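You operate a simulated robot arm through the tools that you are given. There is no shell and no other tool. Be economical: measure what you need, move in short steps, check, and stop when the job is done.

The job below is to be done with a simulated two-armed robot. You get a single attempt, and the scene is never put back.

TASK
On the top of the beige bench, fold the white cloth in half.
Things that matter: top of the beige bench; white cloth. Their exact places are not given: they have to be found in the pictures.

The check looks at the end state, three seconds after you hand in, the way a careful person would. Anything else that was tipped, shoved, dropped, spilled or broken makes it a failure. Flat cloth is picked up by pressing the open fingertips on it (5 to 10 N) and closing them slowly along it; thin cloth reads only 2 to 8 mm in the jaws.

THE ROBOT
Two 7-joint arms with two-finger parallel grippers on one trunk, on a base that drives. Base frame: it is fixed to the floor where the robot stands at the start and does not move with it; the origin is under the middle of the robot, x ahead of it, y to its left, z up; the surface under the hand at the start is at about z = 0.8. Lengths are in m, angles in rad, forces in N, time in s.
The left shoulder is at the start at [0.07, 0.163, 1.12], the right one opposite. With the tool pointing down near the work surface each hand reaches from about 0.4 to 0.88 m from the robot's upright axis, wherever it stands, measured 20 degrees to its own side. Places, roughly: top of the beige bench [0.5, 0.1, 0.8]. Payload 3.43 kg a hand.
Tool frame (each hand has its own): the origin (TCP) lies between the finger pads and is the grasp point; the fingertips stand 0.034 m ahead of it; z points along the fingers, y is the line along which they close. The gripper opens to 0.128 m. The fingers are 0.024 m wide and 0.012 m thick; the gripper's body (0.048 by 0.13 m) begins 0.096 m behind the TCP.
Orientation is told as [roll, pitch, yaw] about the base's x, y, z axes, in that order, counted from this pose: with the fingers straight down and closing along the base's y, the tool's x points along the base's -x, its y along +y and its z along -z.

THE INTERFACE
- The arms move only by the tool arm_command. It takes "left_increments", "right_increments" or both (then of equal length, played together; a hand with none holds still); each is a list of rows, each a list of 3 entries, a list of its own where there are three numbers: the shift along the base's x, y, z in m, then the turn, a rotation vector about the base's x, y, z in degrees, then the closure in counts, from 0 (fully open) to 255 (shut). In form: [[[dx, dy, dz], [wx, wy, wz], claw], ...]. A call has 1 to 12 rows; each row is the pose to reach, as a shift and turn from the pose commanded when the call began. Rows are played at 5 a second. More than 0.05 m and 0.15 rad between two rows, or a gripper value outside its range, and nothing of the call is played. Where a pose cannot be reached the arm comes as near as it can. A force on the tool above 40 N (or 10 N above the force at the start of the call, whichever is more), or a blocked arm, ends the call early, and 0.2 s more pass. The fingers move at their own pace (about 0.153 m/s each) and stop on an object; they squeeze with about 25 N. The grip force told is the motor's: it shows also when the fingers shut on nothing. Time passes only in rows, and 0.2 s behind the last, so rows that repeat a pose let the fingers close. It gives the time, the measured TCP pose, the force on the tool (base axes), the opening and the grip force at its end, in the units of the frame above (readings bear some noise), with the torque about the TCP (base axes, N m) and any sound that the robot's microphone picked up.
- Cameras (640 x 400 px; columns grow to the right, rows downward): "scene" is now at [0.1261, 0.0051, 1.3189]; the picture's right is [0.21, -0.98, -0.00], its down [-0.82, -0.17, -0.54] and it looks along [0.53, 0.11, -0.84] (base axes); focal length 214 px, centre (320, 200). "left" rides on the left gripper at [0.076, 0.011, -0.16] in its tool frame; the picture's right is [-0.15, 0.99, 0.00], its down [-0.88, -0.13, -0.46] and it looks along [-0.45, -0.07, 0.89] (tool axes); focal length 234 px, centre (320, 200). "right" rides on the right gripper at [0.076, -0.011, -0.16] in its tool frame; the picture's right is [0.15, 0.99, 0.00], its down [-0.88, 0.13, -0.46] and it looks along [-0.45, 0.07, 0.89] (tool axes); focal length 234 px, centre (320, 200).
- snapshot(camera): a new picture of that camera. The clock stands still meanwhile.
- lift_body(by): slides the trunk up (or, below 0, down) by that many m; the arms and the scene camera ride with it, the base frame stays. It gives what a move gives, with no picture.
- drive_base(legs): drives the robot by 1 to 6 legs, each [ahead, left, turn to the left] in m, m and rad, along the robot's own axes; the way and the turn of a leg run together, so that a leg with both is an arc; at most 1.5 m and 3.142 rad a leg. The arms and the cameras ride along, it lands a little off, and it stops where it bumps. It gives what a move gives.
- turn_head(pan, tilt): turns the head with the scene camera to pan (to the left, within 1.501 rad either way) and tilt (down, from -0.506 to 1.204), counted from straight ahead of the robot. It gives what a move gives.
- locate(camera, pixels): for up to 12 pixels [column, row] of the newest picture of that camera ("zoom" is the newest enlarged one), the place [x, y, z] in the base frame of the surface seen there, good to about 0.003 m, but the place of the scene camera against the robot may be out by one fixed shift of up to 0.018 m in any direction. The clock stands still meanwhile.
- inspect(camera, box): a new picture of the part [left, top, right, bottom] of that camera's present view, enlarged. The clock stands still meanwhile.
- sign_off(): hands the job in; it is judged then, once.

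Keep the steps short. Do not move on a guess: measure, check each grasp and each placing, and mend mistakes. In all there are 80 turns and 62 pictures (those below and enlarged ones count). Leave the grippers open and the arms clear of the work at the hand-in unless told otherwise, and finish with a single line.

The tools are called after "Call:" by a JSON object that holds its "op" and its "data". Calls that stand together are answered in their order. arm_command: Moves the arms, as the interface text tells. Its arguments: {"type":"object","properties":{"left_increments":{"type":"array","items":{"type":"array"}},"right_increments":{"type":"array","items":{"type":"array"}}},"required":[]} The other tools are called the same way: lift_body (by) slides the trunk up or down; drive_base (legs) drives the base; turn_head (pan, tilt) turns the head that bears the scene camera; snapshot (camera) takes a picture; locate (camera, pixels) gives the place of the surface under pixels of a picture; inspect (camera, box) takes an enlarged picture of a part of a camera's view; sign_off () hands the job in.

At the start:

```text
clock: 0.0
left_position: [0.6466, 0.214, 1.0212]
left_tool_rot: [-0.001, 0.0, 0.001]
left_force: [-0.6, 0.0, 0.4]
left_torque: [0.03, -0.03, -0.01]
left_finger_gap: 0.1276
left_gripper_force: 0.1
right_position: [0.6996, -0.2604, 1.0406]
right_tool_rot: [0.001, -0.002, -0.001]
right_force: [1.2, 0.2, 0.0]
right_torque: [0.01, 0.02, 0.03]
right_finger_gap: 0.1282
right_gripper_force: 0.0
trunk travel left (down, up): [-0.6, 0.34]
robot x, y, heading: [-0.0027, 0.0013, -0.0]
head pan, tilt: [0.209, 1.002]
```

scene: 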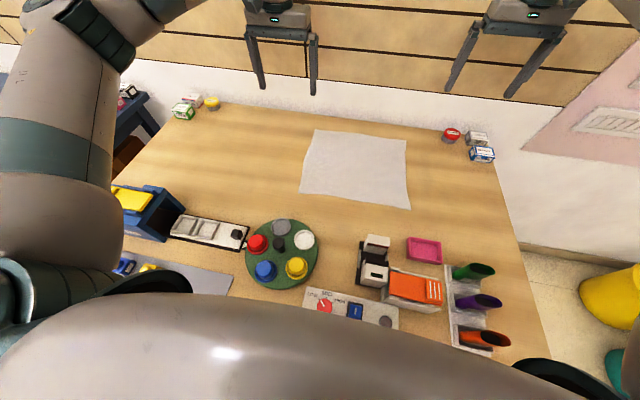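
right: 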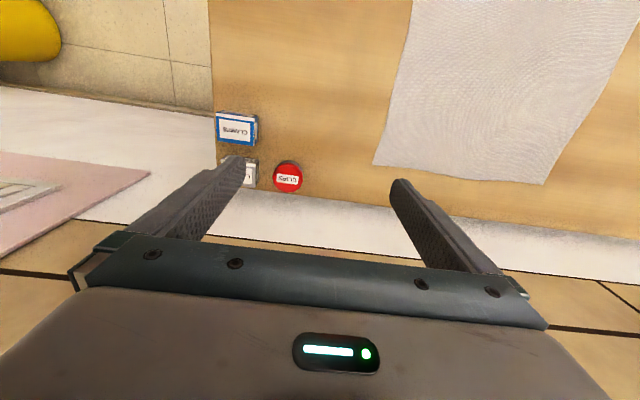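
left: 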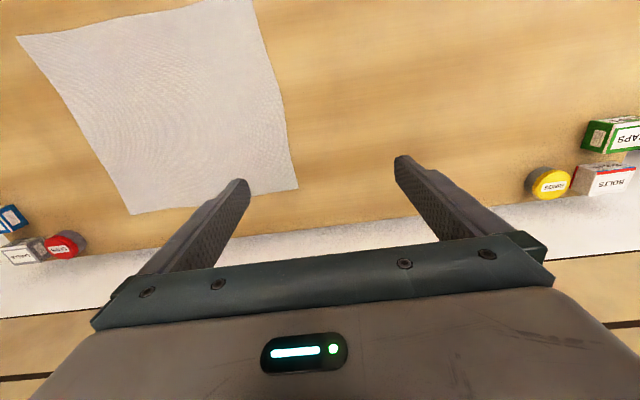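

The white cloth lies at scene pixels ~(315,129), (406,140), (410,209), (301,195). I'll measure its corners and the bench surface.

Call:
{"op": "locate", "data": {"camera": "scene", "pixels": [[317, 131], [405, 141], [408, 207], [303, 193], [355, 165], [280, 160], [440, 180], [350, 220]]}}

Call:
{"op": "locate", "data": {"camera": "right", "pixels": [[377, 162], [542, 182], [415, 4], [632, 20], [370, 100], [500, 100]]}}

Call:
{"op": "locate", "data": {"camera": "left", "pixels": [[134, 211], [295, 187], [20, 38], [250, 4], [350, 100], [180, 100]]}}

Call:
{"op": "inspect", "data": {"camera": "scene", "box": [260, 100, 460, 225]}}

```text
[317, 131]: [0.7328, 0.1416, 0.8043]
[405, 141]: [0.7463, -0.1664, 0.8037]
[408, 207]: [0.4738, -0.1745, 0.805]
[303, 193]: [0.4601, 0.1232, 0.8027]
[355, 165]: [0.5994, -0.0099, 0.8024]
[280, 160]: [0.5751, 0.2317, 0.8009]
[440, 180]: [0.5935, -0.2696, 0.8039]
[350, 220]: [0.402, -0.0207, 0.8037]
```

```text
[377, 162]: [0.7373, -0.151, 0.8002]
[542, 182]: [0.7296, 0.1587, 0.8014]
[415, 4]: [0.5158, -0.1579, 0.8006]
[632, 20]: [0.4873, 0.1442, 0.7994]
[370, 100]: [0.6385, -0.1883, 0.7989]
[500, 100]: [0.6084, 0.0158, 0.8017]
```

```text
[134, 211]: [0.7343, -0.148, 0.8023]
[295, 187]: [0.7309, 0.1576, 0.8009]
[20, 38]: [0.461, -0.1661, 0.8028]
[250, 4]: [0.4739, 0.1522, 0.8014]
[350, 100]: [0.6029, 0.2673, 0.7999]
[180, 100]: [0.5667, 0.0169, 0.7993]
```

```text
3.20 times, centred on (360, 162) of scene
```

zoom: 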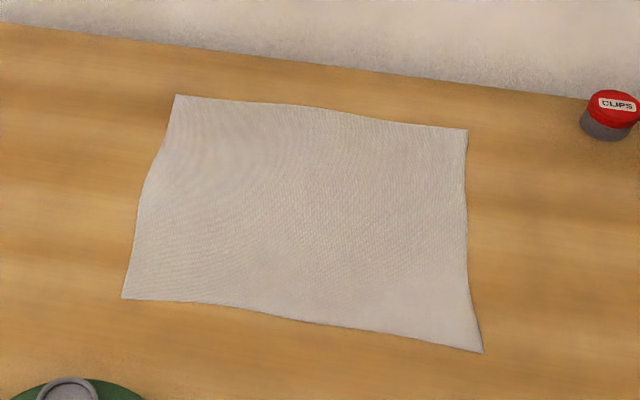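

The wrist cameras agree on the corners (far ≈(0.732, 0.159)/(0.735,-0.150), near ≈(0.46,0.14)/(0.465,-0.165)); the scene camera is off by about 0.017 in y. The bench is at z≈0.801. The plan is to pinch both near corners and carry them to the far corners. First I'll hover the hands over the near corners with a gap of about 0.05 m.

Call:
{"op": "arm_command", "data": {"left_increments": [[[-0.029, -0.018, -0.015], [0, 0, 0], 80], [[-0.058, -0.036, -0.03], [0, 0, 0], 155], [[-0.087, -0.054, -0.045], [0, 0, 0], 155], [[-0.117, -0.072, -0.06], [0, 0, 0], 155], [[-0.147, -0.09, -0.075], [0, 0, 0], 155], [[-0.175, -0.106, -0.09], [0, 0, 0], 155], [[-0.175, -0.106, -0.09], [0, 0, 0], 155]], "right_increments": [[[-0.037, 0.022, -0.018], [0, 0, 0], 80], [[-0.074, 0.044, -0.036], [0, 0, 0], 155], [[-0.111, 0.066, -0.054], [0, 0, 0], 155], [[-0.148, 0.088, -0.072], [0, 0, 0], 155], [[-0.185, 0.11, -0.09], [0, 0, 0], 155], [[-0.222, 0.13, -0.11], [0, 0, 0], 155], [[-0.222, 0.13, -0.11], [0, 0, 0], 155]]}}

Call:
{"op": "snapshot", "data": {"camera": "left"}}

Call:
{"op": "snapshot", "data": {"camera": "right"}}

Call:
{"op": "snapshot", "data": {"camera": "scene"}}

```text
clock: 1.6
left_position: [0.4708, 0.1079, 0.9331]
left_tool_rot: [-0.001, 0.0, 0.002]
left_force: [0.1, 0.5, 0.4]
left_torque: [0.04, -0.01, 0.03]
left_finger_gap: 0.0502
left_gripper_force: 0.0
right_position: [0.475, -0.1292, 0.9332]
right_tool_rot: [-0.001, 0.001, -0.001]
right_force: [-0.1, 0.2, -0.2]
right_torque: [0.0, -0.01, 0.01]
right_finger_gap: 0.0503
right_gripper_force: 0.1
trunk travel left (down, up): [-0.6, 0.34]
robot x, y, heading: [0.0021, -0.0007, 0.001]
head pan, tilt: [0.209, 1.002]
```

```text
57 pictures are left
```

left: 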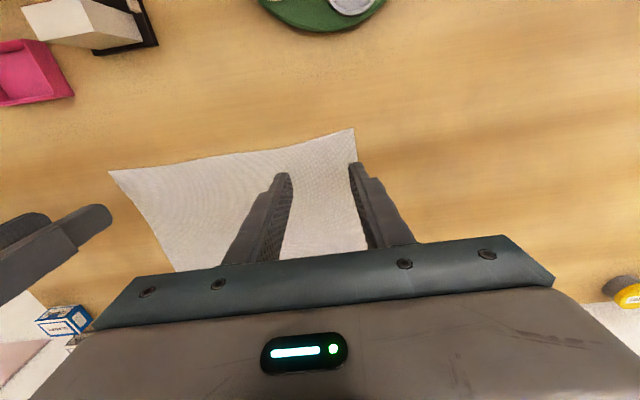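

```text
56 pictures are left
```

right: 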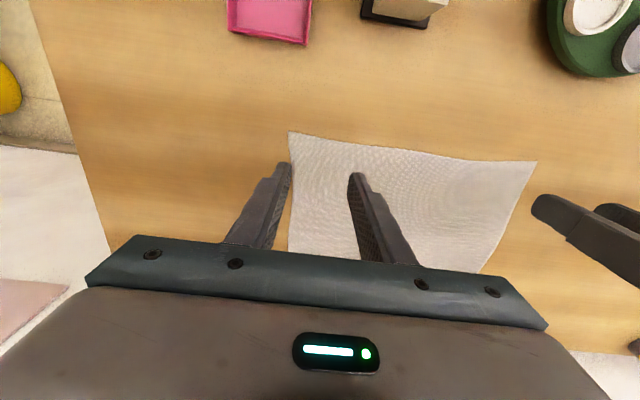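

```text
55 pictures are left
```

scene: 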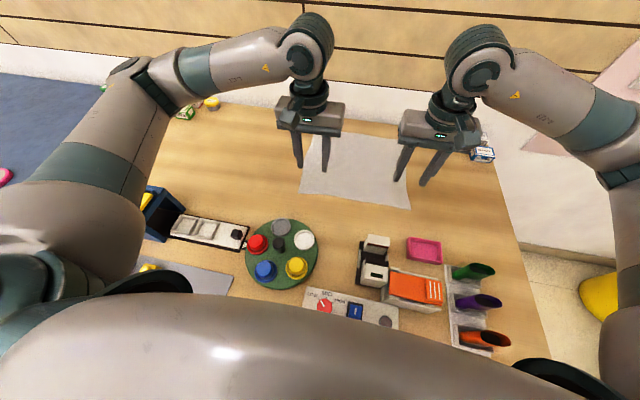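

The wrist views show the near corners clearly: left view at (353,130) and (110,171), right view at (290,134) and (536,162). Measuring them now.

Call:
{"op": "locate", "data": {"camera": "left", "pixels": [[352, 132], [113, 172], [300, 142], [325, 160], [365, 235]]}}

Call:
{"op": "locate", "data": {"camera": "right", "pixels": [[292, 136], [533, 163], [340, 144], [315, 165], [289, 220]]}}

```text
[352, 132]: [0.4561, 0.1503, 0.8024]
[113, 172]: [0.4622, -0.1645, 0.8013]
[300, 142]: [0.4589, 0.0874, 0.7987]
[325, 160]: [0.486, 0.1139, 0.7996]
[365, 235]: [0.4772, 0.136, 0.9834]
```

```text
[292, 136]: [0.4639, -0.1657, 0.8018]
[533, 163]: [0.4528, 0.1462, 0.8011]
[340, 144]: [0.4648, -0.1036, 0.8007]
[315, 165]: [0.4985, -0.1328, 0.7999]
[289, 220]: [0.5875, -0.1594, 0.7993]
```

The near corners are at (0.455,0.150) and (0.463,-0.166), and the fingers straddle them properly, just inside. Lowering to just above the cloth.

Call:
{"op": "arm_command", "data": {"left_increments": [[[0, 0.001, -0.03], [0, 0, 0], 155], [[0, 0.001, -0.06], [0, 0, 0], 155], [[0, 0.001, -0.08], [0, 0, 0], 155], [[0, 0.001, -0.09], [0, 0, 0], 155], [[0, 0.001, -0.09], [0, 0, 0], 155]], "right_increments": [[[0.001, 0.002, -0.03], [0, 0, 0], 155], [[0.001, 0.002, -0.06], [0, 0, 0], 155], [[0.001, 0.002, -0.08], [0, 0, 0], 155], [[0.001, 0.002, -0.09], [0, 0, 0], 155], [[0.001, 0.002, -0.09], [0, 0, 0], 155]]}}

```text
clock: 2.8
left_position: [0.4703, 0.1082, 0.841]
left_tool_rot: [-0.001, 0.0, 0.0]
left_force: [0.7, -0.5, -0.4]
left_torque: [0.01, 0.0, 0.01]
left_finger_gap: 0.0501
left_gripper_force: 0.0
right_position: [0.4772, -0.1298, 0.8419]
right_tool_rot: [0.0, 0.001, -0.001]
right_force: [0.0, -0.1, 0.6]
right_torque: [0.01, -0.02, 0.0]
right_finger_gap: 0.0502
right_gripper_force: 0.1
trunk travel left (down, up): [-0.6, 0.34]
robot x, y, heading: [0.0071, -0.0011, -0.001]
head pan, tilt: [0.209, 1.002]
```

No contact yet. Pressing on in small steps.

Call:
{"op": "arm_command", "data": {"left_increments": [[[0, 0, -0.002], [0, 0, 0], 155], [[0, 0, -0.004], [0, 0, 0], 155], [[0, 0, -0.006], [0, 0, 0], 155], [[0, 0, -0.007], [0, 0, 0], 155], [[0, 0, -0.007], [0, 0, 0], 155]], "right_increments": [[[0, 0, -0.002], [0, 0, 0], 155], [[0, 0, -0.004], [0, 0, 0], 155], [[0, 0, -0.006], [0, 0, 0], 155], [[0, 0, -0.007], [0, 0, 0], 155], [[0, 0, -0.007], [0, 0, 0], 155]]}}

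```text
clock: 4.0
left_position: [0.471, 0.1087, 0.835]
left_tool_rot: [0.0, -0.003, 0.003]
left_force: [3.1, 1.0, 14.1]
left_torque: [0.18, -0.11, -0.02]
left_finger_gap: 0.0506
left_gripper_force: 0.1
right_position: [0.4779, -0.1284, 0.8352]
right_tool_rot: [-0.001, -0.001, 0.0]
right_force: [0.7, -1.7, 6.3]
right_torque: [-0.08, -0.04, 0.07]
right_finger_gap: 0.0501
right_gripper_force: 0.0
trunk travel left (down, up): [-0.6, 0.34]
robot x, y, heading: [0.0013, 0.0036, 0.004]
head pan, tilt: [0.209, 1.002]
```

Contact reads 14 N on the left and 6 N on the right. I'll ease the left a little and close both slowly along the cloth.

Call:
{"op": "arm_command", "data": {"left_increments": [[[0, 0, 0.001], [0, 0, 0], 155], [[0, 0, 0.001], [0, 0, 0], 165], [[0, 0, 0.001], [0, 0, 0], 175], [[0, 0, 0.001], [0, 0, 0], 185], [[0, 0, 0.001], [0, 0, 0], 195], [[0, 0, 0.001], [0, 0, 0], 205], [[0, 0, 0.001], [0, 0, 0], 215], [[0, 0, 0.001], [0, 0, 0], 225], [[0, 0, 0.001], [0, 0, 0], 235], [[0, 0, 0.001], [0, 0, 0], 245], [[0, 0, 0.001], [0, 0, 0], 255], [[0, 0, 0.001], [0, 0, 0], 255]], "right_increments": [[[0, 0, 0], [0, 0, 0], 155], [[0, 0, 0], [0, 0, 0], 165], [[0, 0, 0], [0, 0, 0], 175], [[0, 0, 0], [0, 0, 0], 185], [[0, 0, 0], [0, 0, 0], 195], [[0, 0, 0], [0, 0, 0], 205], [[0, 0, 0], [0, 0, 0], 215], [[0, 0, 0], [0, 0, 0], 225], [[0, 0, 0], [0, 0, 0], 235], [[0, 0, 0], [0, 0, 0], 245], [[0, 0, 0], [0, 0, 0], 255], [[0, 0, 0], [0, 0, 0], 255]]}}

Call:
{"op": "snapshot", "data": {"camera": "left"}}

Call:
{"op": "snapshot", "data": {"camera": "right"}}

```text
clock: 6.6
left_position: [0.4707, 0.1086, 0.8347]
left_tool_rot: [0.0, -0.002, 0.002]
left_force: [0.2, -2.0, 7.8]
left_torque: [-0.07, 0.04, 0.01]
left_finger_gap: 0.002
left_gripper_force: 25.3
right_position: [0.4775, -0.1277, 0.8344]
right_tool_rot: [0.001, -0.003, 0.001]
right_force: [0.0, 0.9, 12.6]
right_torque: [0.01, -0.01, 0.0]
right_finger_gap: 0.0
right_gripper_force: 25.1
trunk travel left (down, up): [-0.6, 0.34]
robot x, y, heading: [0.0015, 0.0014, -0.001]
head pan, tilt: [0.209, 1.002]
```

```text
54 pictures are left
```

left: 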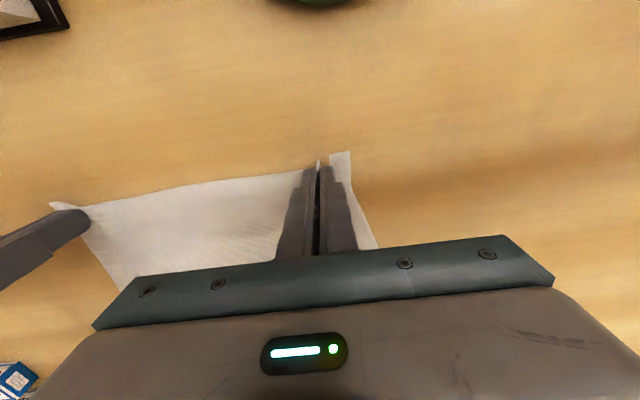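

```text
53 pictures are left
```

right: 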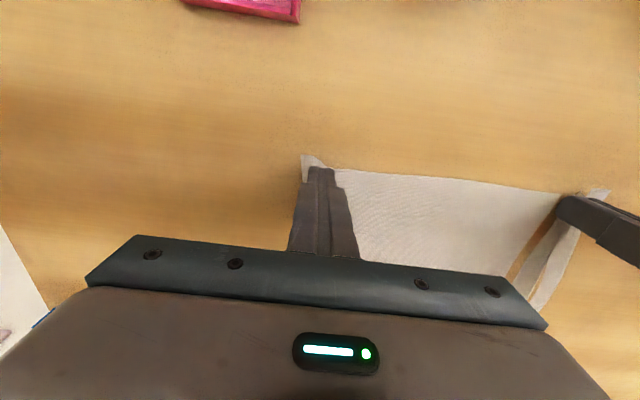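

The left holds cloth (2 mm). The right shut on nothing (0.0), so I'll raise and open the right and look.

Call:
{"op": "arm_command", "data": {"right_increments": [[[0, 0, 0.015], [0, 0, 0], 255], [[0, 0, 0.03], [0, 0, 0], 255], [[0, 0, 0.04], [0, 0, 0], 145], [[0, 0, 0.04], [0, 0, 0], 145], [[0, 0, 0.04], [0, 0, 0], 145]]}}

Call:
{"op": "snapshot", "data": {"camera": "right"}}

```text
clock: 7.8
left_position: [0.4699, 0.1095, 0.8352]
left_tool_rot: [0.0, -0.003, 0.001]
left_force: [-2.8, 0.0, 13.1]
left_torque: [-0.01, 0.13, -0.01]
left_finger_gap: 0.0021
left_gripper_force: 25.0
right_position: [0.478, -0.1285, 0.8754]
right_tool_rot: [0.0, -0.001, -0.001]
right_force: [0.4, 0.7, 0.3]
right_torque: [0.04, 0.02, 0.0]
right_finger_gap: 0.055
right_gripper_force: 0.1
trunk travel left (down, up): [-0.6, 0.34]
robot x, y, heading: [-0.0027, 0.0005, 0.001]
head pan, tilt: [0.209, 1.002]
```

```text
52 pictures are left
```

right: 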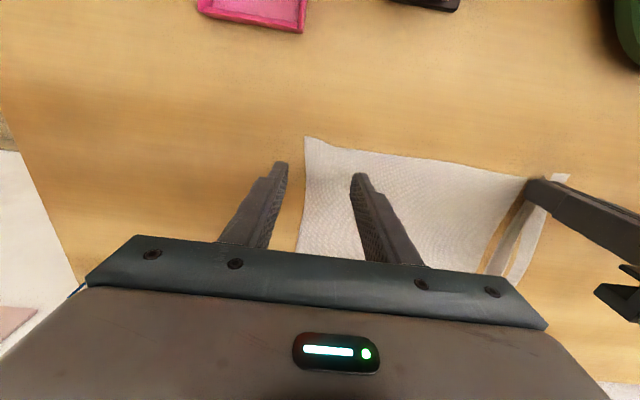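

Call:
{"op": "locate", "data": {"camera": "right", "pixels": [[308, 140], [340, 149], [330, 165], [301, 210], [400, 156]]}}

```text
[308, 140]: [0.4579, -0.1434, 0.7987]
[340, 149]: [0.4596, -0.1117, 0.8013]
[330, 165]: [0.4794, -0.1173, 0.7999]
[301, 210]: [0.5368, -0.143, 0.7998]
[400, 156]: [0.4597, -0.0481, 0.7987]
```

The right corner was drawn in to (0.458,-0.143). I'll shift the right hand by +0.029 in y and -0.004 in x, press again and close.

Call:
{"op": "arm_command", "data": {"right_increments": [[[-0.004, 0.029, 0], [0, 0, 0], 155], [[-0.004, 0.029, -0.015], [0, 0, 0], 155], [[-0.004, 0.029, -0.03], [0, 0, 0], 155], [[-0.004, 0.029, -0.036], [0, 0, 0], 155], [[-0.004, 0.029, -0.039], [0, 0, 0], 155], [[-0.004, 0.029, -0.041], [0, 0, 0], 155], [[-0.004, 0.029, -0.041], [0, 0, 0], 155]]}}

Call:
{"op": "snapshot", "data": {"camera": "right"}}

```text
clock: 9.4
left_position: [0.469, 0.109, 0.8349]
left_tool_rot: [0.0, -0.002, 0.001]
left_force: [1.4, -0.6, 5.4]
left_torque: [0.02, -0.04, 0.01]
left_finger_gap: 0.0023
left_gripper_force: 25.3
right_position: [0.4736, -0.1001, 0.8346]
right_tool_rot: [0.0, -0.004, -0.003]
right_force: [0.9, -4.2, 23.6]
right_torque: [-0.41, 0.04, 0.06]
right_finger_gap: 0.0504
right_gripper_force: 0.4
trunk travel left (down, up): [-0.6, 0.34]
robot x, y, heading: [-0.0017, 0.0017, -0.0]
head pan, tilt: [0.209, 1.002]
```

```text
51 pictures are left
```

right: 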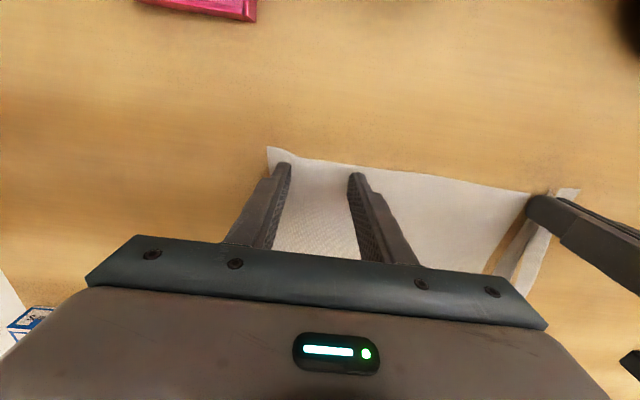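

Both right fingers are on the cloth, but 23 N is too much. I'll ease by 2 mm and close slowly.

Call:
{"op": "arm_command", "data": {"right_increments": [[[0, 0, 0.002], [0, 0, 0], 155], [[0, 0, 0.002], [0, 0, 0], 165], [[0, 0, 0.002], [0, 0, 0], 175], [[0, 0, 0.002], [0, 0, 0], 185], [[0, 0, 0.002], [0, 0, 0], 195], [[0, 0, 0.002], [0, 0, 0], 205], [[0, 0, 0.002], [0, 0, 0], 215], [[0, 0, 0.002], [0, 0, 0], 225], [[0, 0, 0.002], [0, 0, 0], 235], [[0, 0, 0.002], [0, 0, 0], 245], [[0, 0, 0.002], [0, 0, 0], 255], [[0, 0, 0.002], [0, 0, 0], 255]]}}

Call:
{"op": "snapshot", "data": {"camera": "right"}}

```text
clock: 12.0
left_position: [0.4703, 0.1101, 0.8356]
left_tool_rot: [0.0, -0.001, 0.003]
left_force: [-0.2, -2.5, 7.3]
left_torque: [-0.11, -0.01, 0.03]
left_finger_gap: 0.0023
left_gripper_force: 25.0
right_position: [0.4727, -0.0994, 0.8368]
right_tool_rot: [0.0, -0.004, 0.001]
right_force: [0.7, -0.6, 14.7]
right_torque: [0.06, 0.03, -0.02]
right_finger_gap: 0.0
right_gripper_force: 25.0
trunk travel left (down, up): [-0.6, 0.34]
robot x, y, heading: [-0.0006, 0.0018, -0.003]
head pan, tilt: [0.209, 1.002]
```

```text
50 pictures are left
```

right: 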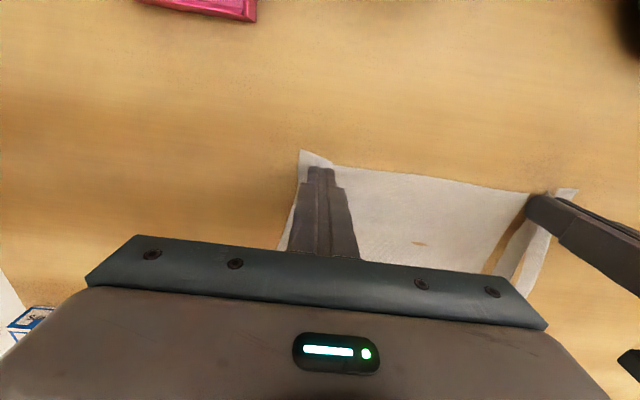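

It reads 0.0 again. A zoom on the tips shows what happened.

Call:
{"op": "inspect", "data": {"camera": "right", "box": [240, 120, 400, 220]}}

Call:
{"op": "inspect", "data": {"camera": "left", "box": [240, 120, 400, 220]}}

```text
4.00 times, centred on (320, 170) of right
```

zoom: 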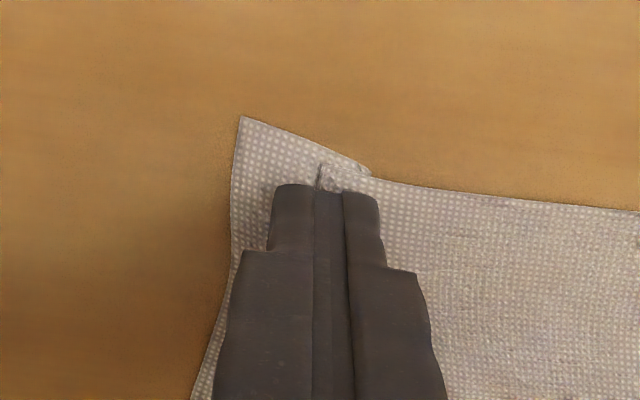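

```text
4.00 times, centred on (320, 170) of left
```

zoom: 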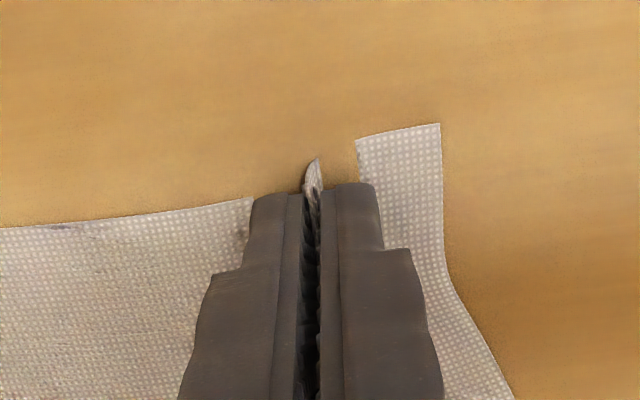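

A small ridge is caught only at the extreme right tip, so the press wasn't deep enough. I'll reopen the right and look again.

Call:
{"op": "arm_command", "data": {"right_increments": [[[0, 0, 0.0], [0, 0, 0], 235], [[0, 0, 0.01], [0, 0, 0], 200], [[0, 0, 0.025], [0, 0, 0], 135], [[0, 0, 0.03], [0, 0, 0], 135], [[0, 0, 0.03], [0, 0, 0], 135]]}}

Call:
{"op": "snapshot", "data": {"camera": "right"}}

```text
clock: 13.2
left_position: [0.4709, 0.108, 0.8344]
left_tool_rot: [-0.002, -0.001, 0.001]
left_force: [-2.0, -1.3, 12.9]
left_torque: [-0.05, 0.13, 0.02]
left_finger_gap: 0.0021
left_gripper_force: 25.3
right_position: [0.473, -0.0988, 0.8652]
right_tool_rot: [0.001, -0.003, -0.001]
right_force: [-0.1, 0.1, -0.1]
right_torque: [-0.02, 0.0, 0.02]
right_finger_gap: 0.0599
right_gripper_force: 0.0
trunk travel left (down, up): [-0.6, 0.34]
robot x, y, heading: [-0.0013, 0.0054, -0.001]
head pan, tilt: [0.209, 1.002]
```

```text
47 pictures are left
```

right: 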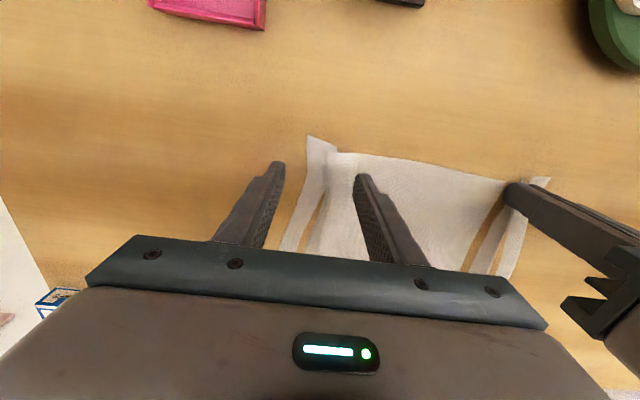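

The earlier close left a ridge standing at about (325,175). Measuring it.

Call:
{"op": "inspect", "data": {"camera": "right", "box": [240, 120, 400, 260]}}

Call:
{"op": "locate", "data": {"camera": "right", "pixels": [[311, 140], [333, 152], [325, 170], [320, 185], [309, 215], [345, 160], [300, 200], [330, 200]]}}

```text
2.86 times, centred on (320, 190) of right
```

zoom: 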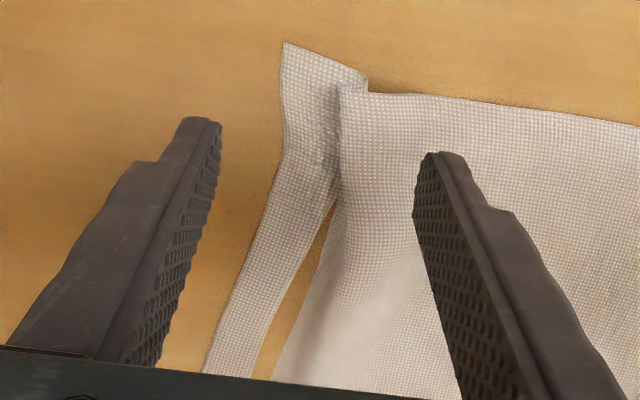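

```text
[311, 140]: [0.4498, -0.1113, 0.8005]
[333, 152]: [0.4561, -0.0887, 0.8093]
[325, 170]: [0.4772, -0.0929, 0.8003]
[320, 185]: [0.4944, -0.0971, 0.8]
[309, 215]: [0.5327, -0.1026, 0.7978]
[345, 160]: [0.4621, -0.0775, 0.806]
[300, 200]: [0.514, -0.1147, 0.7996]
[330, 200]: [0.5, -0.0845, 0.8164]
```

The ridge stands around y≈-0.09, up to 16 mm high. I'll come down straddling it with a 0.05 gap and close slowly.

Call:
{"op": "arm_command", "data": {"right_increments": [[[-0.002, 0.008, -0.01], [0, 0, 0], 150], [[-0.002, 0.008, -0.02], [0, 0, 0], 155], [[-0.002, 0.008, -0.027], [0, 0, 0], 155], [[-0.002, 0.008, -0.03], [0, 0, 0], 155], [[-0.002, 0.008, -0.031], [0, 0, 0], 155], [[-0.002, 0.008, -0.031], [0, 0, 0], 155]]}}

```text
clock: 14.6
left_position: [0.4697, 0.1084, 0.8364]
left_tool_rot: [0.0, -0.001, 0.002]
left_force: [-2.1, -1.2, 12.1]
left_torque: [-0.02, 0.1, 0.05]
left_finger_gap: 0.0021
left_gripper_force: 24.6
right_position: [0.4719, -0.0912, 0.8351]
right_tool_rot: [0.004, -0.003, -0.001]
right_force: [2.1, 0.5, 6.1]
right_torque: [0.18, -0.01, -0.04]
right_finger_gap: 0.05
right_gripper_force: 0.1
trunk travel left (down, up): [-0.6, 0.34]
robot x, y, heading: [-0.0012, -0.0033, -0.003]
head pan, tilt: [0.209, 1.002]
```

Contact is 6 N. Closing slowly.

Call:
{"op": "arm_command", "data": {"right_increments": [[[0, 0, 0], [0, 0, 0], 164], [[0, 0, 0], [0, 0, 0], 173], [[0, 0, 0], [0, 0, 0], 182], [[0, 0, 0], [0, 0, 0], 191], [[0, 0, 0], [0, 0, 0], 200], [[0, 0, 0], [0, 0, 0], 209], [[0, 0, 0], [0, 0, 0], 218], [[0, 0, 0], [0, 0, 0], 227], [[0, 0, 0], [0, 0, 0], 236], [[0, 0, 0], [0, 0, 0], 245], [[0, 0, 0], [0, 0, 0], 255], [[0, 0, 0], [0, 0, 0], 255]]}}

Call:
{"op": "inspect", "data": {"camera": "right", "box": [160, 80, 640, 260]}}

```text
clock: 17.2
left_position: [0.4704, 0.1078, 0.8356]
left_tool_rot: [-0.001, -0.003, 0.0]
left_force: [0.0, -11.2, 8.4]
left_torque: [-0.39, 0.01, -0.06]
left_finger_gap: 0.0022
left_gripper_force: 24.7
right_position: [0.4714, -0.0898, 0.8354]
right_tool_rot: [0.0, -0.001, 0.002]
right_force: [1.5, 13.2, 9.8]
right_torque: [0.56, 0.06, 0.08]
right_finger_gap: 0.0028
right_gripper_force: 24.9
trunk travel left (down, up): [-0.6, 0.34]
robot x, y, heading: [0.0001, -0.0001, -0.002]
head pan, tilt: [0.209, 1.002]
```

```text
1.33 times, centred on (400, 170) of right
```

zoom: 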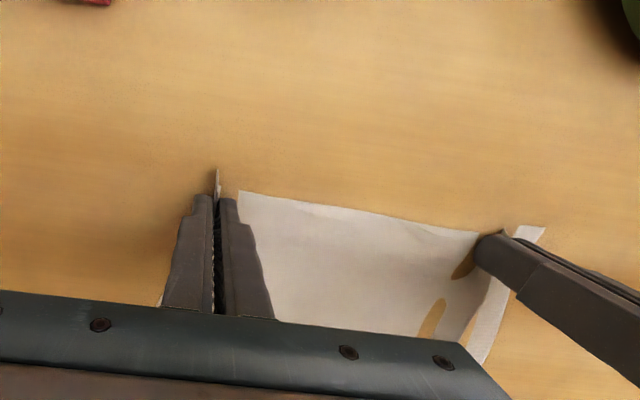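

Now both hold cloth (2.2 and 2.8 mm), with about 12 N of tension between them. I'll relax by bringing the hands slightly together and lift 4 cm while moving forward a little.

Call:
{"op": "arm_command", "data": {"left_increments": [[[0, -0.003, 0.003], [0, 0, 0], 255], [[0, -0.003, 0.01], [0, 0, 0], 255], [[0.003, -0.003, 0.02], [0, 0, 0], 255], [[0.008, -0.003, 0.03], [0, 0, 0], 255], [[0.015, -0.003, 0.04], [0, 0, 0], 255], [[0.015, -0.003, 0.04], [0, 0, 0], 255]], "right_increments": [[[0, 0.002, 0.003], [0, 0, 0], 255], [[0, 0.002, 0.01], [0, 0, 0], 255], [[0.003, 0.002, 0.02], [0, 0, 0], 255], [[0.008, 0.002, 0.03], [0, 0, 0], 255], [[0.015, 0.002, 0.04], [0, 0, 0], 255], [[0.015, 0.002, 0.04], [0, 0, 0], 255]]}}

Call:
{"op": "snapshot", "data": {"camera": "right"}}

Call:
{"op": "snapshot", "data": {"camera": "left"}}

Call:
{"op": "inspect", "data": {"camera": "scene", "box": [260, 80, 460, 225]}}

```text
clock: 18.6
left_position: [0.4862, 0.108, 0.8735]
left_tool_rot: [0.002, -0.001, 0.001]
left_force: [0.3, -2.1, -0.5]
left_torque: [-0.05, 0.03, -0.02]
left_finger_gap: 0.002
left_gripper_force: 25.3
right_position: [0.4862, -0.088, 0.875]
right_tool_rot: [0.0, 0.001, 0.001]
right_force: [-0.5, 1.6, -0.7]
right_torque: [0.05, 0.0, -0.01]
right_finger_gap: 0.0029
right_gripper_force: 25.1
trunk travel left (down, up): [-0.6, 0.34]
robot x, y, heading: [-0.0012, -0.0022, -0.001]
head pan, tilt: [0.209, 1.002]
```

```text
44 pictures are left
```

right: 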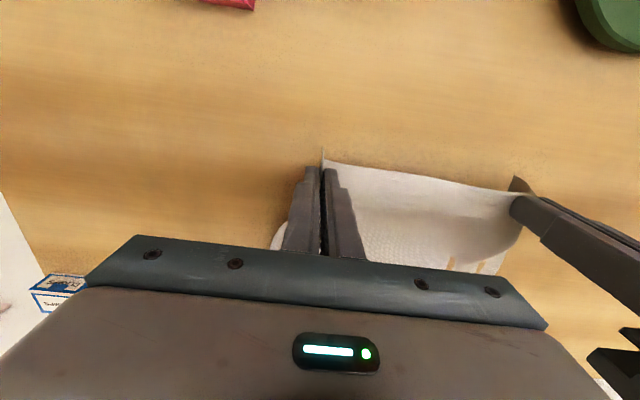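

```text
43 pictures are left
```

left: 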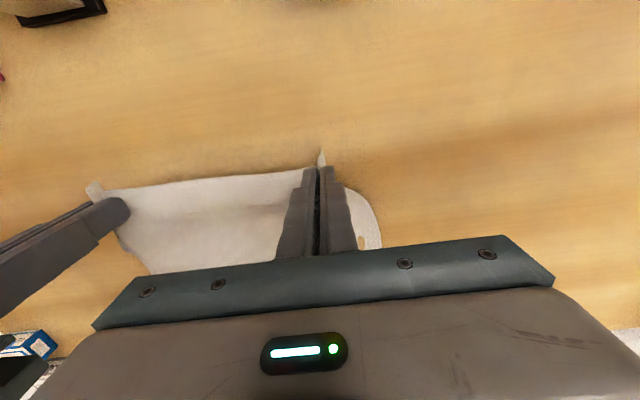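

```text
2.76 times, centred on (360, 152) of scene
```

zoom: 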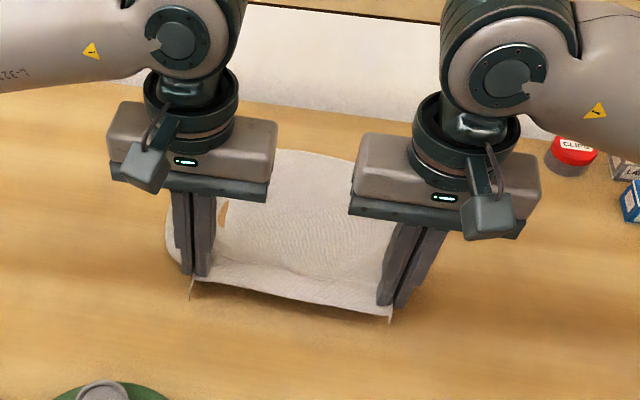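

Both grips hold and the far half is undisturbed. I'll carry the near edge over in an arc about the mid-line x≈0.595, first to just past the top.

Call:
{"op": "arm_command", "data": {"left_increments": [[[0.005, 0, 0.021], [0, 0, 0], 255], [[0.017, 0, 0.038], [0, 0, 0], 255], [[0.032, 0, 0.053], [0, 0, 0], 255], [[0.049, 0, 0.065], [0, 0, 0], 255], [[0.068, 0, 0.074], [0, 0, 0], 255], [[0.088, 0, 0.079], [0, 0, 0], 255], [[0.109, 0, 0.081], [0, 0, 0], 255], [[0.13, 0, 0.079], [0, 0, 0], 255], [[0.13, 0, 0.079], [0, 0, 0], 255]], "right_increments": [[[0.005, 0, 0.021], [0, 0, 0], 255], [[0.017, 0, 0.038], [0, 0, 0], 255], [[0.032, 0, 0.053], [0, 0, 0], 255], [[0.049, 0, 0.065], [0, 0, 0], 255], [[0.068, 0, 0.074], [0, 0, 0], 255], [[0.088, 0, 0.079], [0, 0, 0], 255], [[0.109, 0, 0.081], [0, 0, 0], 255], [[0.13, 0, 0.079], [0, 0, 0], 255], [[0.13, 0, 0.079], [0, 0, 0], 255]]}}

Call:
{"op": "inspect", "data": {"camera": "scene", "box": [260, 80, 460, 225]}}

Call:
{"op": "snapshot", "data": {"camera": "right"}}

Call:
{"op": "snapshot", "data": {"camera": "left"}}

```text
clock: 20.6
left_position: [0.6146, 0.1073, 0.9555]
left_tool_rot: [0.0, 0.0, 0.003]
left_force: [0.9, -4.0, -0.2]
left_torque: [-0.17, -0.03, -0.08]
left_finger_gap: 0.0022
left_gripper_force: 24.9
right_position: [0.6168, -0.0888, 0.9527]
right_tool_rot: [-0.001, 0.001, 0.0]
right_force: [-0.4, 4.1, -0.8]
right_torque: [0.15, 0.0, 0.03]
right_finger_gap: 0.003
right_gripper_force: 24.9
trunk travel left (down, up): [-0.6, 0.34]
robot x, y, heading: [-0.0042, -0.0009, 0.0]
head pan, tilt: [0.209, 1.002]
```

```text
2.76 times, centred on (360, 152) of scene
```

zoom: 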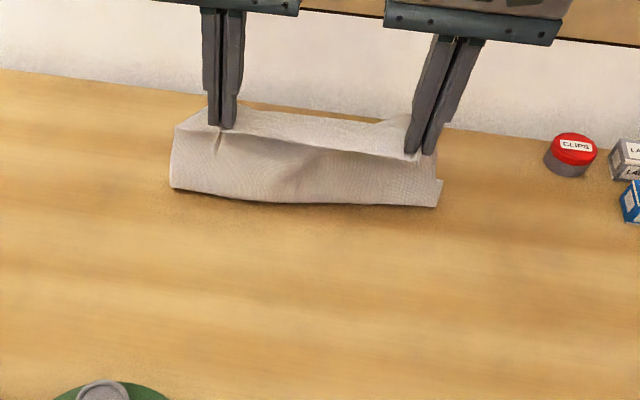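

```text
40 pictures are left
```

right: 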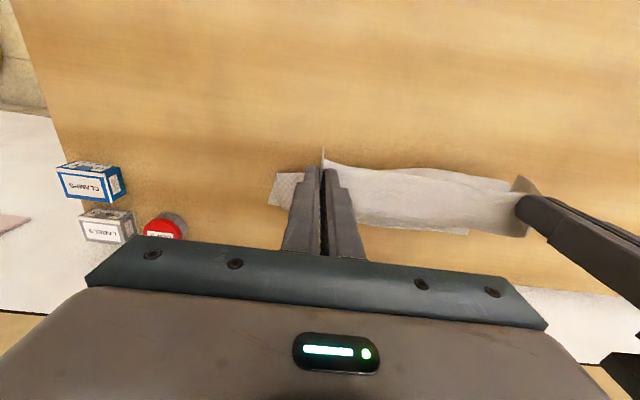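

```text
39 pictures are left
```

left: 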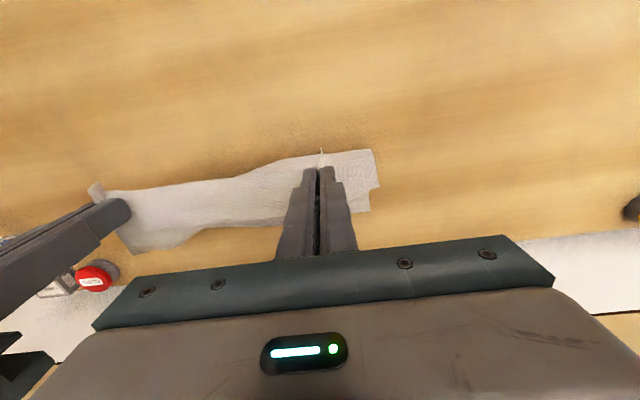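

The sheet now stands up with its bottom edge at zoom ~(180,188)-(436,206). I'll check where the fold line and far edge are.

Call:
{"op": "locate", "data": {"camera": "zoom", "pixels": [[180, 186], [300, 200], [430, 203], [300, 180], [300, 122], [260, 104], [175, 130], [437, 165]]}}

Call:
{"op": "locate", "data": {"camera": "right", "pixels": [[285, 200], [272, 203], [400, 225], [528, 235], [385, 172], [282, 178]]}}

Call:
{"op": "locate", "data": {"camera": "left", "pixels": [[136, 252], [366, 208], [250, 223], [372, 155], [378, 183], [200, 230]]}}

```text
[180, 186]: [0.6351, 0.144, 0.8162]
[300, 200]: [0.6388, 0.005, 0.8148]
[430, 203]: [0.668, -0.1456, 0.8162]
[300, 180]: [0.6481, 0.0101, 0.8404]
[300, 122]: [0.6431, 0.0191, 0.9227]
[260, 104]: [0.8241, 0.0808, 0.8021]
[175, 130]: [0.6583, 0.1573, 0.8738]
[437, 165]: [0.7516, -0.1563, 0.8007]
```

```text
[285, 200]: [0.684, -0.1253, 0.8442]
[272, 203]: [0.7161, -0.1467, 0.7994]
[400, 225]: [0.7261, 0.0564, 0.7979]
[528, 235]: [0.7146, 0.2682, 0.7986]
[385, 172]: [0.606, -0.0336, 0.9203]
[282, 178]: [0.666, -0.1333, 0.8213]
```

```text
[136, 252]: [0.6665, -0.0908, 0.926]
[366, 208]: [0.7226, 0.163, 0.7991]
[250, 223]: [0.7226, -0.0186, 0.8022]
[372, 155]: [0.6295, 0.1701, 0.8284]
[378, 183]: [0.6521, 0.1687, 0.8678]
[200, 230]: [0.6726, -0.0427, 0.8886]
```

The far edge has barely moved (≈0.723), but the sheet is hanging straight down, so its fold line crept to x≈0.64–0.66. I'll swing back to re-lay it to x≈0.58 and tilt the fingers so their tips point back toward the robot. The held edge will then lie down flatter.

Call:
{"op": "arm_command", "data": {"left_increments": [[[-0.02, 0, -0.005], [0, 0, 0], 255], [[-0.04, 0, -0.015], [0, 0, 0], 255], [[-0.056, 0, -0.029], [0, 0, 0], 255], [[-0.056, 0, -0.029], [0, 0, 0], 255], [[-0.052, 0, -0.03], [0, 8, 0], 255], [[-0.048, 0, -0.031], [0, 16, 0], 255], [[-0.044, 0, -0.033], [0, 24, 0], 255], [[-0.04, 0, -0.035], [0, 32, 0], 255], [[-0.034, 0, -0.037], [0, 40, 0], 255], [[-0.034, 0, -0.037], [0, 40, 0], 255]], "right_increments": [[[-0.02, 0, -0.005], [0, 0, 0], 255], [[-0.04, 0, -0.015], [0, 0, 0], 255], [[-0.056, 0, -0.029], [0, 0, 0], 255], [[-0.056, 0, -0.029], [0, 0, 0], 255], [[-0.052, 0, -0.03], [0, 8, 0], 255], [[-0.048, 0, -0.031], [0, 16, 0], 255], [[-0.044, 0, -0.033], [0, 24, 0], 255], [[-0.04, 0, -0.035], [0, 32, 0], 255], [[-0.034, 0, -0.037], [0, 40, 0], 255], [[-0.034, 0, -0.037], [0, 40, 0], 255]]}}

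Call:
{"op": "inspect", "data": {"camera": "scene", "box": [260, 80, 460, 225]}}

```text
clock: 22.8
left_position: [0.583, 0.1051, 0.9164]
left_tool_rot: [0.0, 0.699, 0.001]
left_force: [-0.6, 0.0, 0.3]
left_torque: [-0.03, -0.04, 0.01]
left_finger_gap: 0.002
left_gripper_force: 25.1
right_position: [0.5833, -0.0887, 0.9174]
right_tool_rot: [0.001, 0.701, -0.001]
right_force: [1.0, 0.9, 0.2]
right_torque: [0.06, -0.01, 0.0]
right_finger_gap: 0.0025
right_gripper_force: 24.6
trunk travel left (down, up): [-0.6, 0.34]
robot x, y, heading: [0.0008, 0.0037, -0.002]
head pan, tilt: [0.209, 1.002]
```

```text
2.76 times, centred on (360, 152) of scene
```

zoom: 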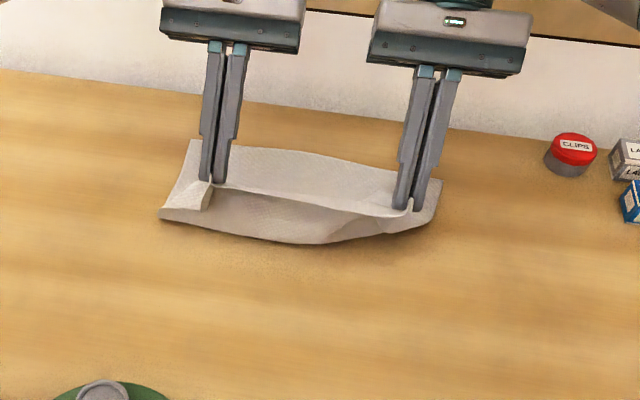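

The 40° tilt is reached and the sheet has re-laid. Before moving forward I'll check that the space behind the bench is free, and where the fold line is.

Call:
{"op": "locate", "data": {"camera": "zoom", "pixels": [[165, 215], [300, 242], [420, 225], [335, 120], [335, 60], [560, 20], [60, 30], [190, 143], [330, 162], [435, 185]]}}

```text
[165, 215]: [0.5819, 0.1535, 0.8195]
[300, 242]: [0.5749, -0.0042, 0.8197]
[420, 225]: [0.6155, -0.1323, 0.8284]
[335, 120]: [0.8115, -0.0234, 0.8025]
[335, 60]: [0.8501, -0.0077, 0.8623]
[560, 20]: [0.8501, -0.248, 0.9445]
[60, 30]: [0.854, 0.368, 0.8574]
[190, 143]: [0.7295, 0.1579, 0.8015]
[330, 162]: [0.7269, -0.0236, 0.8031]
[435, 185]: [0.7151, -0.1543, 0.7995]
```

There is a wall at x≈0.85, so the tilt must shrink before the far placing: 15° there leaves enough room. The fold line is at x≈0.58–0.60 and the far edge at 0.715–0.73. I'll bring the held edge forward and down.

Call:
{"op": "arm_command", "data": {"left_increments": [[[0.015, 0, 0], [0, -8, 0], 255], [[0.031, 0, -0.005], [0, -16, 0], 255], [[0.046, 0, -0.011], [0, -24, 0], 255], [[0.066, 0, -0.023], [0, -25, 0], 255], [[0.086, 0, -0.035], [0, -25, 0], 255], [[0.106, 0, -0.047], [0, -25, 0], 255], [[0.121, 0, -0.058], [0, -25, 0], 255], [[0.121, 0, -0.058], [0, -25, 0], 255]], "right_increments": [[[0.015, 0, 0], [0, -8, 0], 255], [[0.031, 0, -0.005], [0, -16, 0], 255], [[0.046, 0, -0.011], [0, -24, 0], 255], [[0.066, 0, -0.023], [0, -25, 0], 255], [[0.086, 0, -0.035], [0, -25, 0], 255], [[0.106, 0, -0.047], [0, -25, 0], 255], [[0.121, 0, -0.058], [0, -25, 0], 255], [[0.121, 0, -0.058], [0, -25, 0], 255]]}}

Call:
{"op": "inspect", "data": {"camera": "scene", "box": [260, 80, 460, 225]}}

Call:
{"op": "snapshot", "data": {"camera": "left"}}

```text
clock: 24.6
left_position: [0.7025, 0.1048, 0.859]
left_tool_rot: [0.0, 0.262, 0.003]
left_force: [0.4, -1.2, -0.1]
left_torque: [-0.02, -0.03, 0.01]
left_finger_gap: 0.0022
left_gripper_force: 24.8
right_position: [0.7038, -0.0883, 0.8596]
right_tool_rot: [0.002, 0.264, 0.0]
right_force: [0.4, 1.3, -0.1]
right_torque: [0.02, -0.02, -0.02]
right_finger_gap: 0.0029
right_gripper_force: 24.9
trunk travel left (down, up): [-0.6, 0.34]
robot x, y, heading: [-0.0017, 0.0004, 0.001]
head pan, tilt: [0.209, 1.002]
```

```text
2.76 times, centred on (360, 152) of scene
```

zoom: 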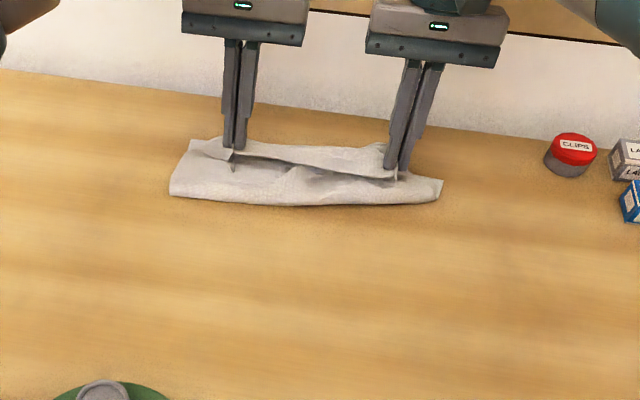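

```text
36 pictures are left
```

left: 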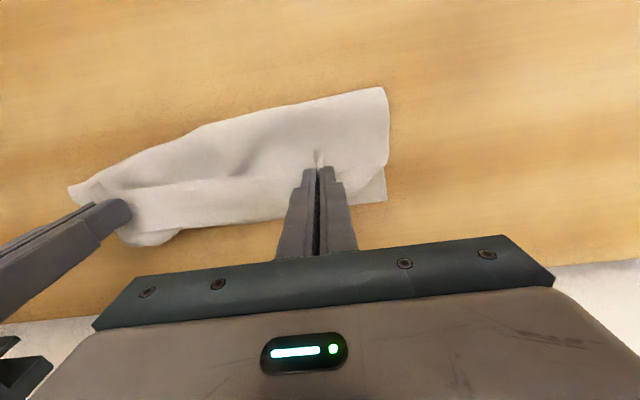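

Call:
{"op": "locate", "data": {"camera": "zoom", "pixels": [[175, 190], [300, 204], [435, 200], [220, 145], [300, 152], [440, 182]]}}

Call:
{"op": "locate", "data": {"camera": "left", "pixels": [[380, 90], [290, 108], [200, 132], [383, 197], [384, 165], [230, 220], [150, 243], [240, 180], [72, 188]]}}

```text
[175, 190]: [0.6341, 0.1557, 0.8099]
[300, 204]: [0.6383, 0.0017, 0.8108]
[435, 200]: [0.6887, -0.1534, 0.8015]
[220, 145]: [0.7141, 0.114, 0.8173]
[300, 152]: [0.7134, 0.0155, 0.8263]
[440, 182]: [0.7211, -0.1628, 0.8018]
```

```text
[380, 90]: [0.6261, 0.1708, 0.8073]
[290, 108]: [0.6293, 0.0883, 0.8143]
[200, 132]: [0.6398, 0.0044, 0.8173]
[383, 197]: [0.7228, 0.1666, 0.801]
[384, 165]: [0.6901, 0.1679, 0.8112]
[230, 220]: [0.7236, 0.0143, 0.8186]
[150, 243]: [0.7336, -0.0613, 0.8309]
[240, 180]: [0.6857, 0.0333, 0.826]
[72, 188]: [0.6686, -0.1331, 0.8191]
```

Because the pads gripped about 25–40 mm of the edge, it turns back on itself and pulls the fold line to 0.63–0.68. That isn't good enough. I'll unfold it back, and regrip with only ~1 cm of overlap at the very edge.

Call:
{"op": "arm_command", "data": {"left_increments": [[[-0.023, 0, 0.016], [0, -5, 0], 255], [[-0.058, 0, 0.046], [0, -10, 0], 255], [[-0.098, 0, 0.061], [0, -15, 0], 255], [[-0.138, 0, 0.066], [0, -15, 0], 255], [[-0.178, 0, 0.046], [0, -15, 0], 255], [[-0.208, 0, 0.021], [0, -15, 0], 255], [[-0.228, 0, 0.001], [0, -15, 0], 255], [[-0.238, 0, -0.014], [0, -15, 0], 255], [[-0.238, 0, -0.014], [0, -15, 0], 255]], "right_increments": [[[-0.023, 0, 0.016], [0, -5, 0], 255], [[-0.058, 0, 0.046], [0, -10, 0], 255], [[-0.098, 0, 0.061], [0, -15, 0], 255], [[-0.138, 0, 0.066], [0, -15, 0], 255], [[-0.178, 0, 0.046], [0, -15, 0], 255], [[-0.208, 0, 0.021], [0, -15, 0], 255], [[-0.228, 0, 0.001], [0, -15, 0], 255], [[-0.238, 0, -0.014], [0, -15, 0], 255], [[-0.238, 0, -0.014], [0, -15, 0], 255]]}}

Call:
{"op": "inspect", "data": {"camera": "scene", "box": [260, 80, 460, 225]}}

```text
clock: 26.6
left_position: [0.4644, 0.1062, 0.8436]
left_tool_rot: [-0.001, -0.002, 0.002]
left_force: [-0.1, -1.6, -0.1]
left_torque: [-0.03, 0.01, -0.03]
left_finger_gap: 0.0023
left_gripper_force: 25.1
right_position: [0.4668, -0.0889, 0.8452]
right_tool_rot: [0.001, 0.0, 0.0]
right_force: [0.7, 1.4, -0.5]
right_torque: [0.07, -0.03, 0.01]
right_finger_gap: 0.0028
right_gripper_force: 25.4
trunk travel left (down, up): [-0.6, 0.34]
robot x, y, heading: [-0.0015, -0.0005, -0.002]
head pan, tilt: [0.209, 1.002]
```

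```text
2.76 times, centred on (360, 152) of scene
```

zoom: 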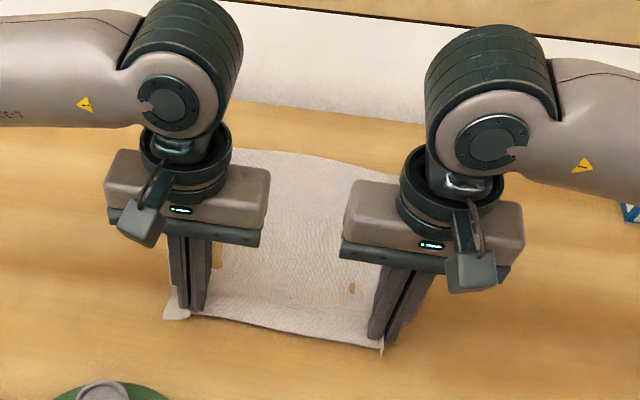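

It's unfolded again. Lowering a touch, opening gently, then rising to look.

Call:
{"op": "arm_command", "data": {"left_increments": [[[0, 0, -0.004], [0, 0, 0], 255], [[0, 0, -0.004], [0, 0, 0], 230], [[0, 0, -0.004], [0, 0, 0], 200], [[0, 0, -0.004], [0, 0, 0], 170], [[0, 0, 0.005], [0, 0, 0], 155], [[0, 0, 0.025], [0, 0, 0], 155], [[0, 0, 0.055], [0, 0, 0], 155], [[0, 0, 0.085], [0, 0, 0], 155], [[0, 0, 0.085], [0, 0, 0], 155]], "right_increments": [[[0, 0, -0.004], [0, 0, 0], 255], [[0, 0, -0.004], [0, 0, 0], 230], [[0, 0, -0.004], [0, 0, 0], 200], [[0, 0, -0.004], [0, 0, 0], 170], [[0, 0, 0.005], [0, 0, 0], 155], [[0, 0, 0.025], [0, 0, 0], 155], [[0, 0, 0.055], [0, 0, 0], 155], [[0, 0, 0.085], [0, 0, 0], 155], [[0, 0, 0.085], [0, 0, 0], 155]]}}

Call:
{"op": "snapshot", "data": {"camera": "left"}}

Call:
{"op": "snapshot", "data": {"camera": "right"}}

```text
clock: 28.6
left_position: [0.4674, 0.1066, 0.9274]
left_tool_rot: [0.001, 0.001, 0.004]
left_force: [0.1, -0.1, 0.3]
left_torque: [0.02, 0.01, -0.01]
left_finger_gap: 0.0503
left_gripper_force: 0.1
right_position: [0.467, -0.0899, 0.9311]
right_tool_rot: [0.0, 0.001, 0.0]
right_force: [-0.1, -0.2, 0.2]
right_torque: [-0.02, 0.01, 0.01]
right_finger_gap: 0.0504
right_gripper_force: 0.1
trunk travel left (down, up): [-0.6, 0.34]
robot x, y, heading: [0.0002, -0.006, -0.001]
head pan, tilt: [0.209, 1.002]
```

```text
34 pictures are left
```

left: 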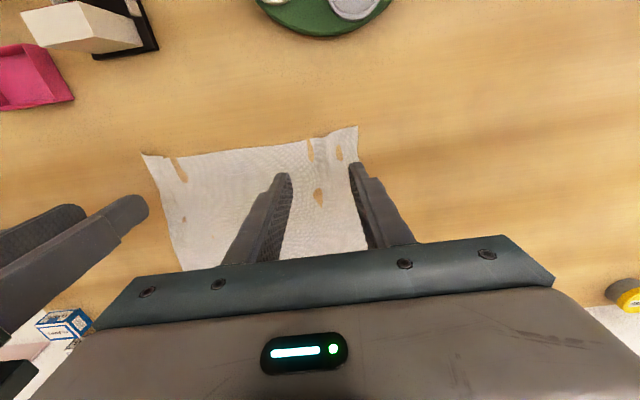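

```text
33 pictures are left
```

right: 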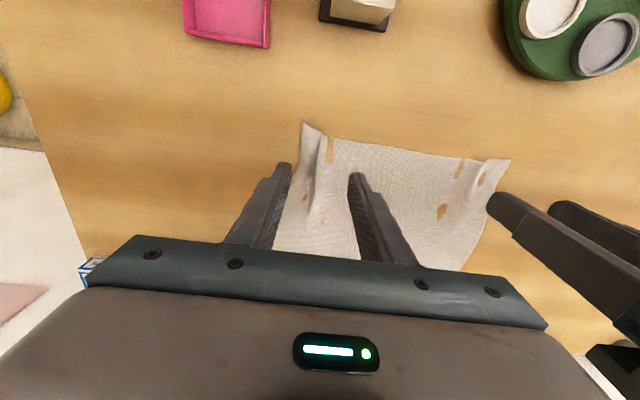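

It flattened well. The brown patches are the thin cloth clipping at the wood surface. Measuring the edge now.

Call:
{"op": "locate", "data": {"camera": "left", "pixels": [[355, 129], [335, 136], [300, 142], [240, 149], [190, 156], [146, 156], [364, 200]]}}

Call:
{"op": "locate", "data": {"camera": "right", "pixels": [[305, 126], [320, 134], [330, 160], [345, 142], [380, 147], [430, 153], [507, 161], [318, 190], [285, 210]]}}

Call:
{"op": "inspect", "data": {"camera": "scene", "box": [260, 80, 460, 225]}}

```text
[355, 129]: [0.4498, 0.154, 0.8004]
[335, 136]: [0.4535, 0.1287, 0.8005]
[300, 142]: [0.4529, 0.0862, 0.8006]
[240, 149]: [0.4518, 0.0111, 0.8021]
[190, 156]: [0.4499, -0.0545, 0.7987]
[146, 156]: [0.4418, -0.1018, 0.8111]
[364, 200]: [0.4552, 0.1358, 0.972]
```

```text
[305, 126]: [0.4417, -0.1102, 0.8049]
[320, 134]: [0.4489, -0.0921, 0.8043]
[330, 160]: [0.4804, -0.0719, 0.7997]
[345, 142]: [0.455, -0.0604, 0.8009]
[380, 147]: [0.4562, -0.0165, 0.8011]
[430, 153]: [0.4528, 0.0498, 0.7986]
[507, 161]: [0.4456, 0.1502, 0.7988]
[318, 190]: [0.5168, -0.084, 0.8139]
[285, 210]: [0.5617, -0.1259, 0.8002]
```

```text
2.76 times, centred on (360, 152) of scene
```

zoom: 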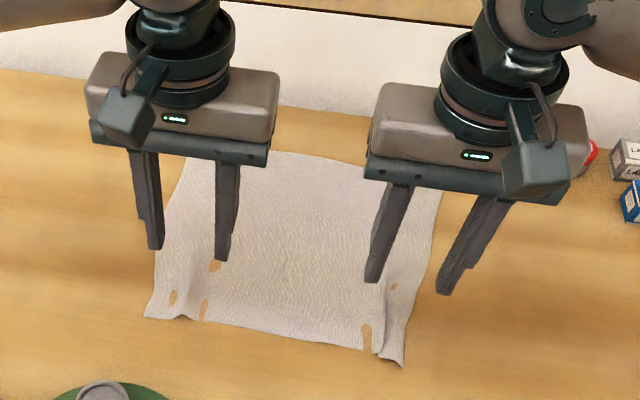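

The left corner is spread ((0.450,0.154)). The right still has a standing ridge at y≈-0.088, with its corner at y=-0.11. I'll press the right fingertips, shut, just outside the ridge and drag outward.

Call:
{"op": "arm_command", "data": {"right_increments": [[[0.006, -0.02, -0.02], [0, 0, 0], 255], [[0.006, -0.02, -0.05], [0, 0, 0], 255], [[0.006, -0.02, -0.08], [0, 0, 0], 255], [[0.006, -0.02, -0.09], [0, 0, 0], 255], [[0.006, -0.02, -0.094], [0, 0, 0], 255], [[0.006, -0.02, -0.096], [0, 0, 0], 255], [[0.006, -0.02, -0.096], [0, 0, 0], 255]]}}

```text
clock: 30.2
left_position: [0.4649, 0.107, 0.9281]
left_tool_rot: [-0.001, 0.002, 0.003]
left_force: [0.3, 0.1, 1.1]
left_torque: [-0.01, 0.01, -0.01]
left_finger_gap: 0.0499
left_gripper_force: 0.0
right_position: [0.473, -0.109, 0.8347]
right_tool_rot: [0.001, -0.002, -0.002]
right_force: [3.0, -0.9, 18.8]
right_torque: [-0.04, -0.04, 0.01]
right_finger_gap: 0.0
right_gripper_force: 25.2
trunk travel left (down, up): [-0.6, 0.34]
robot x, y, heading: [-0.0008, -0.0005, 0.001]
head pan, tilt: [0.209, 1.002]
```

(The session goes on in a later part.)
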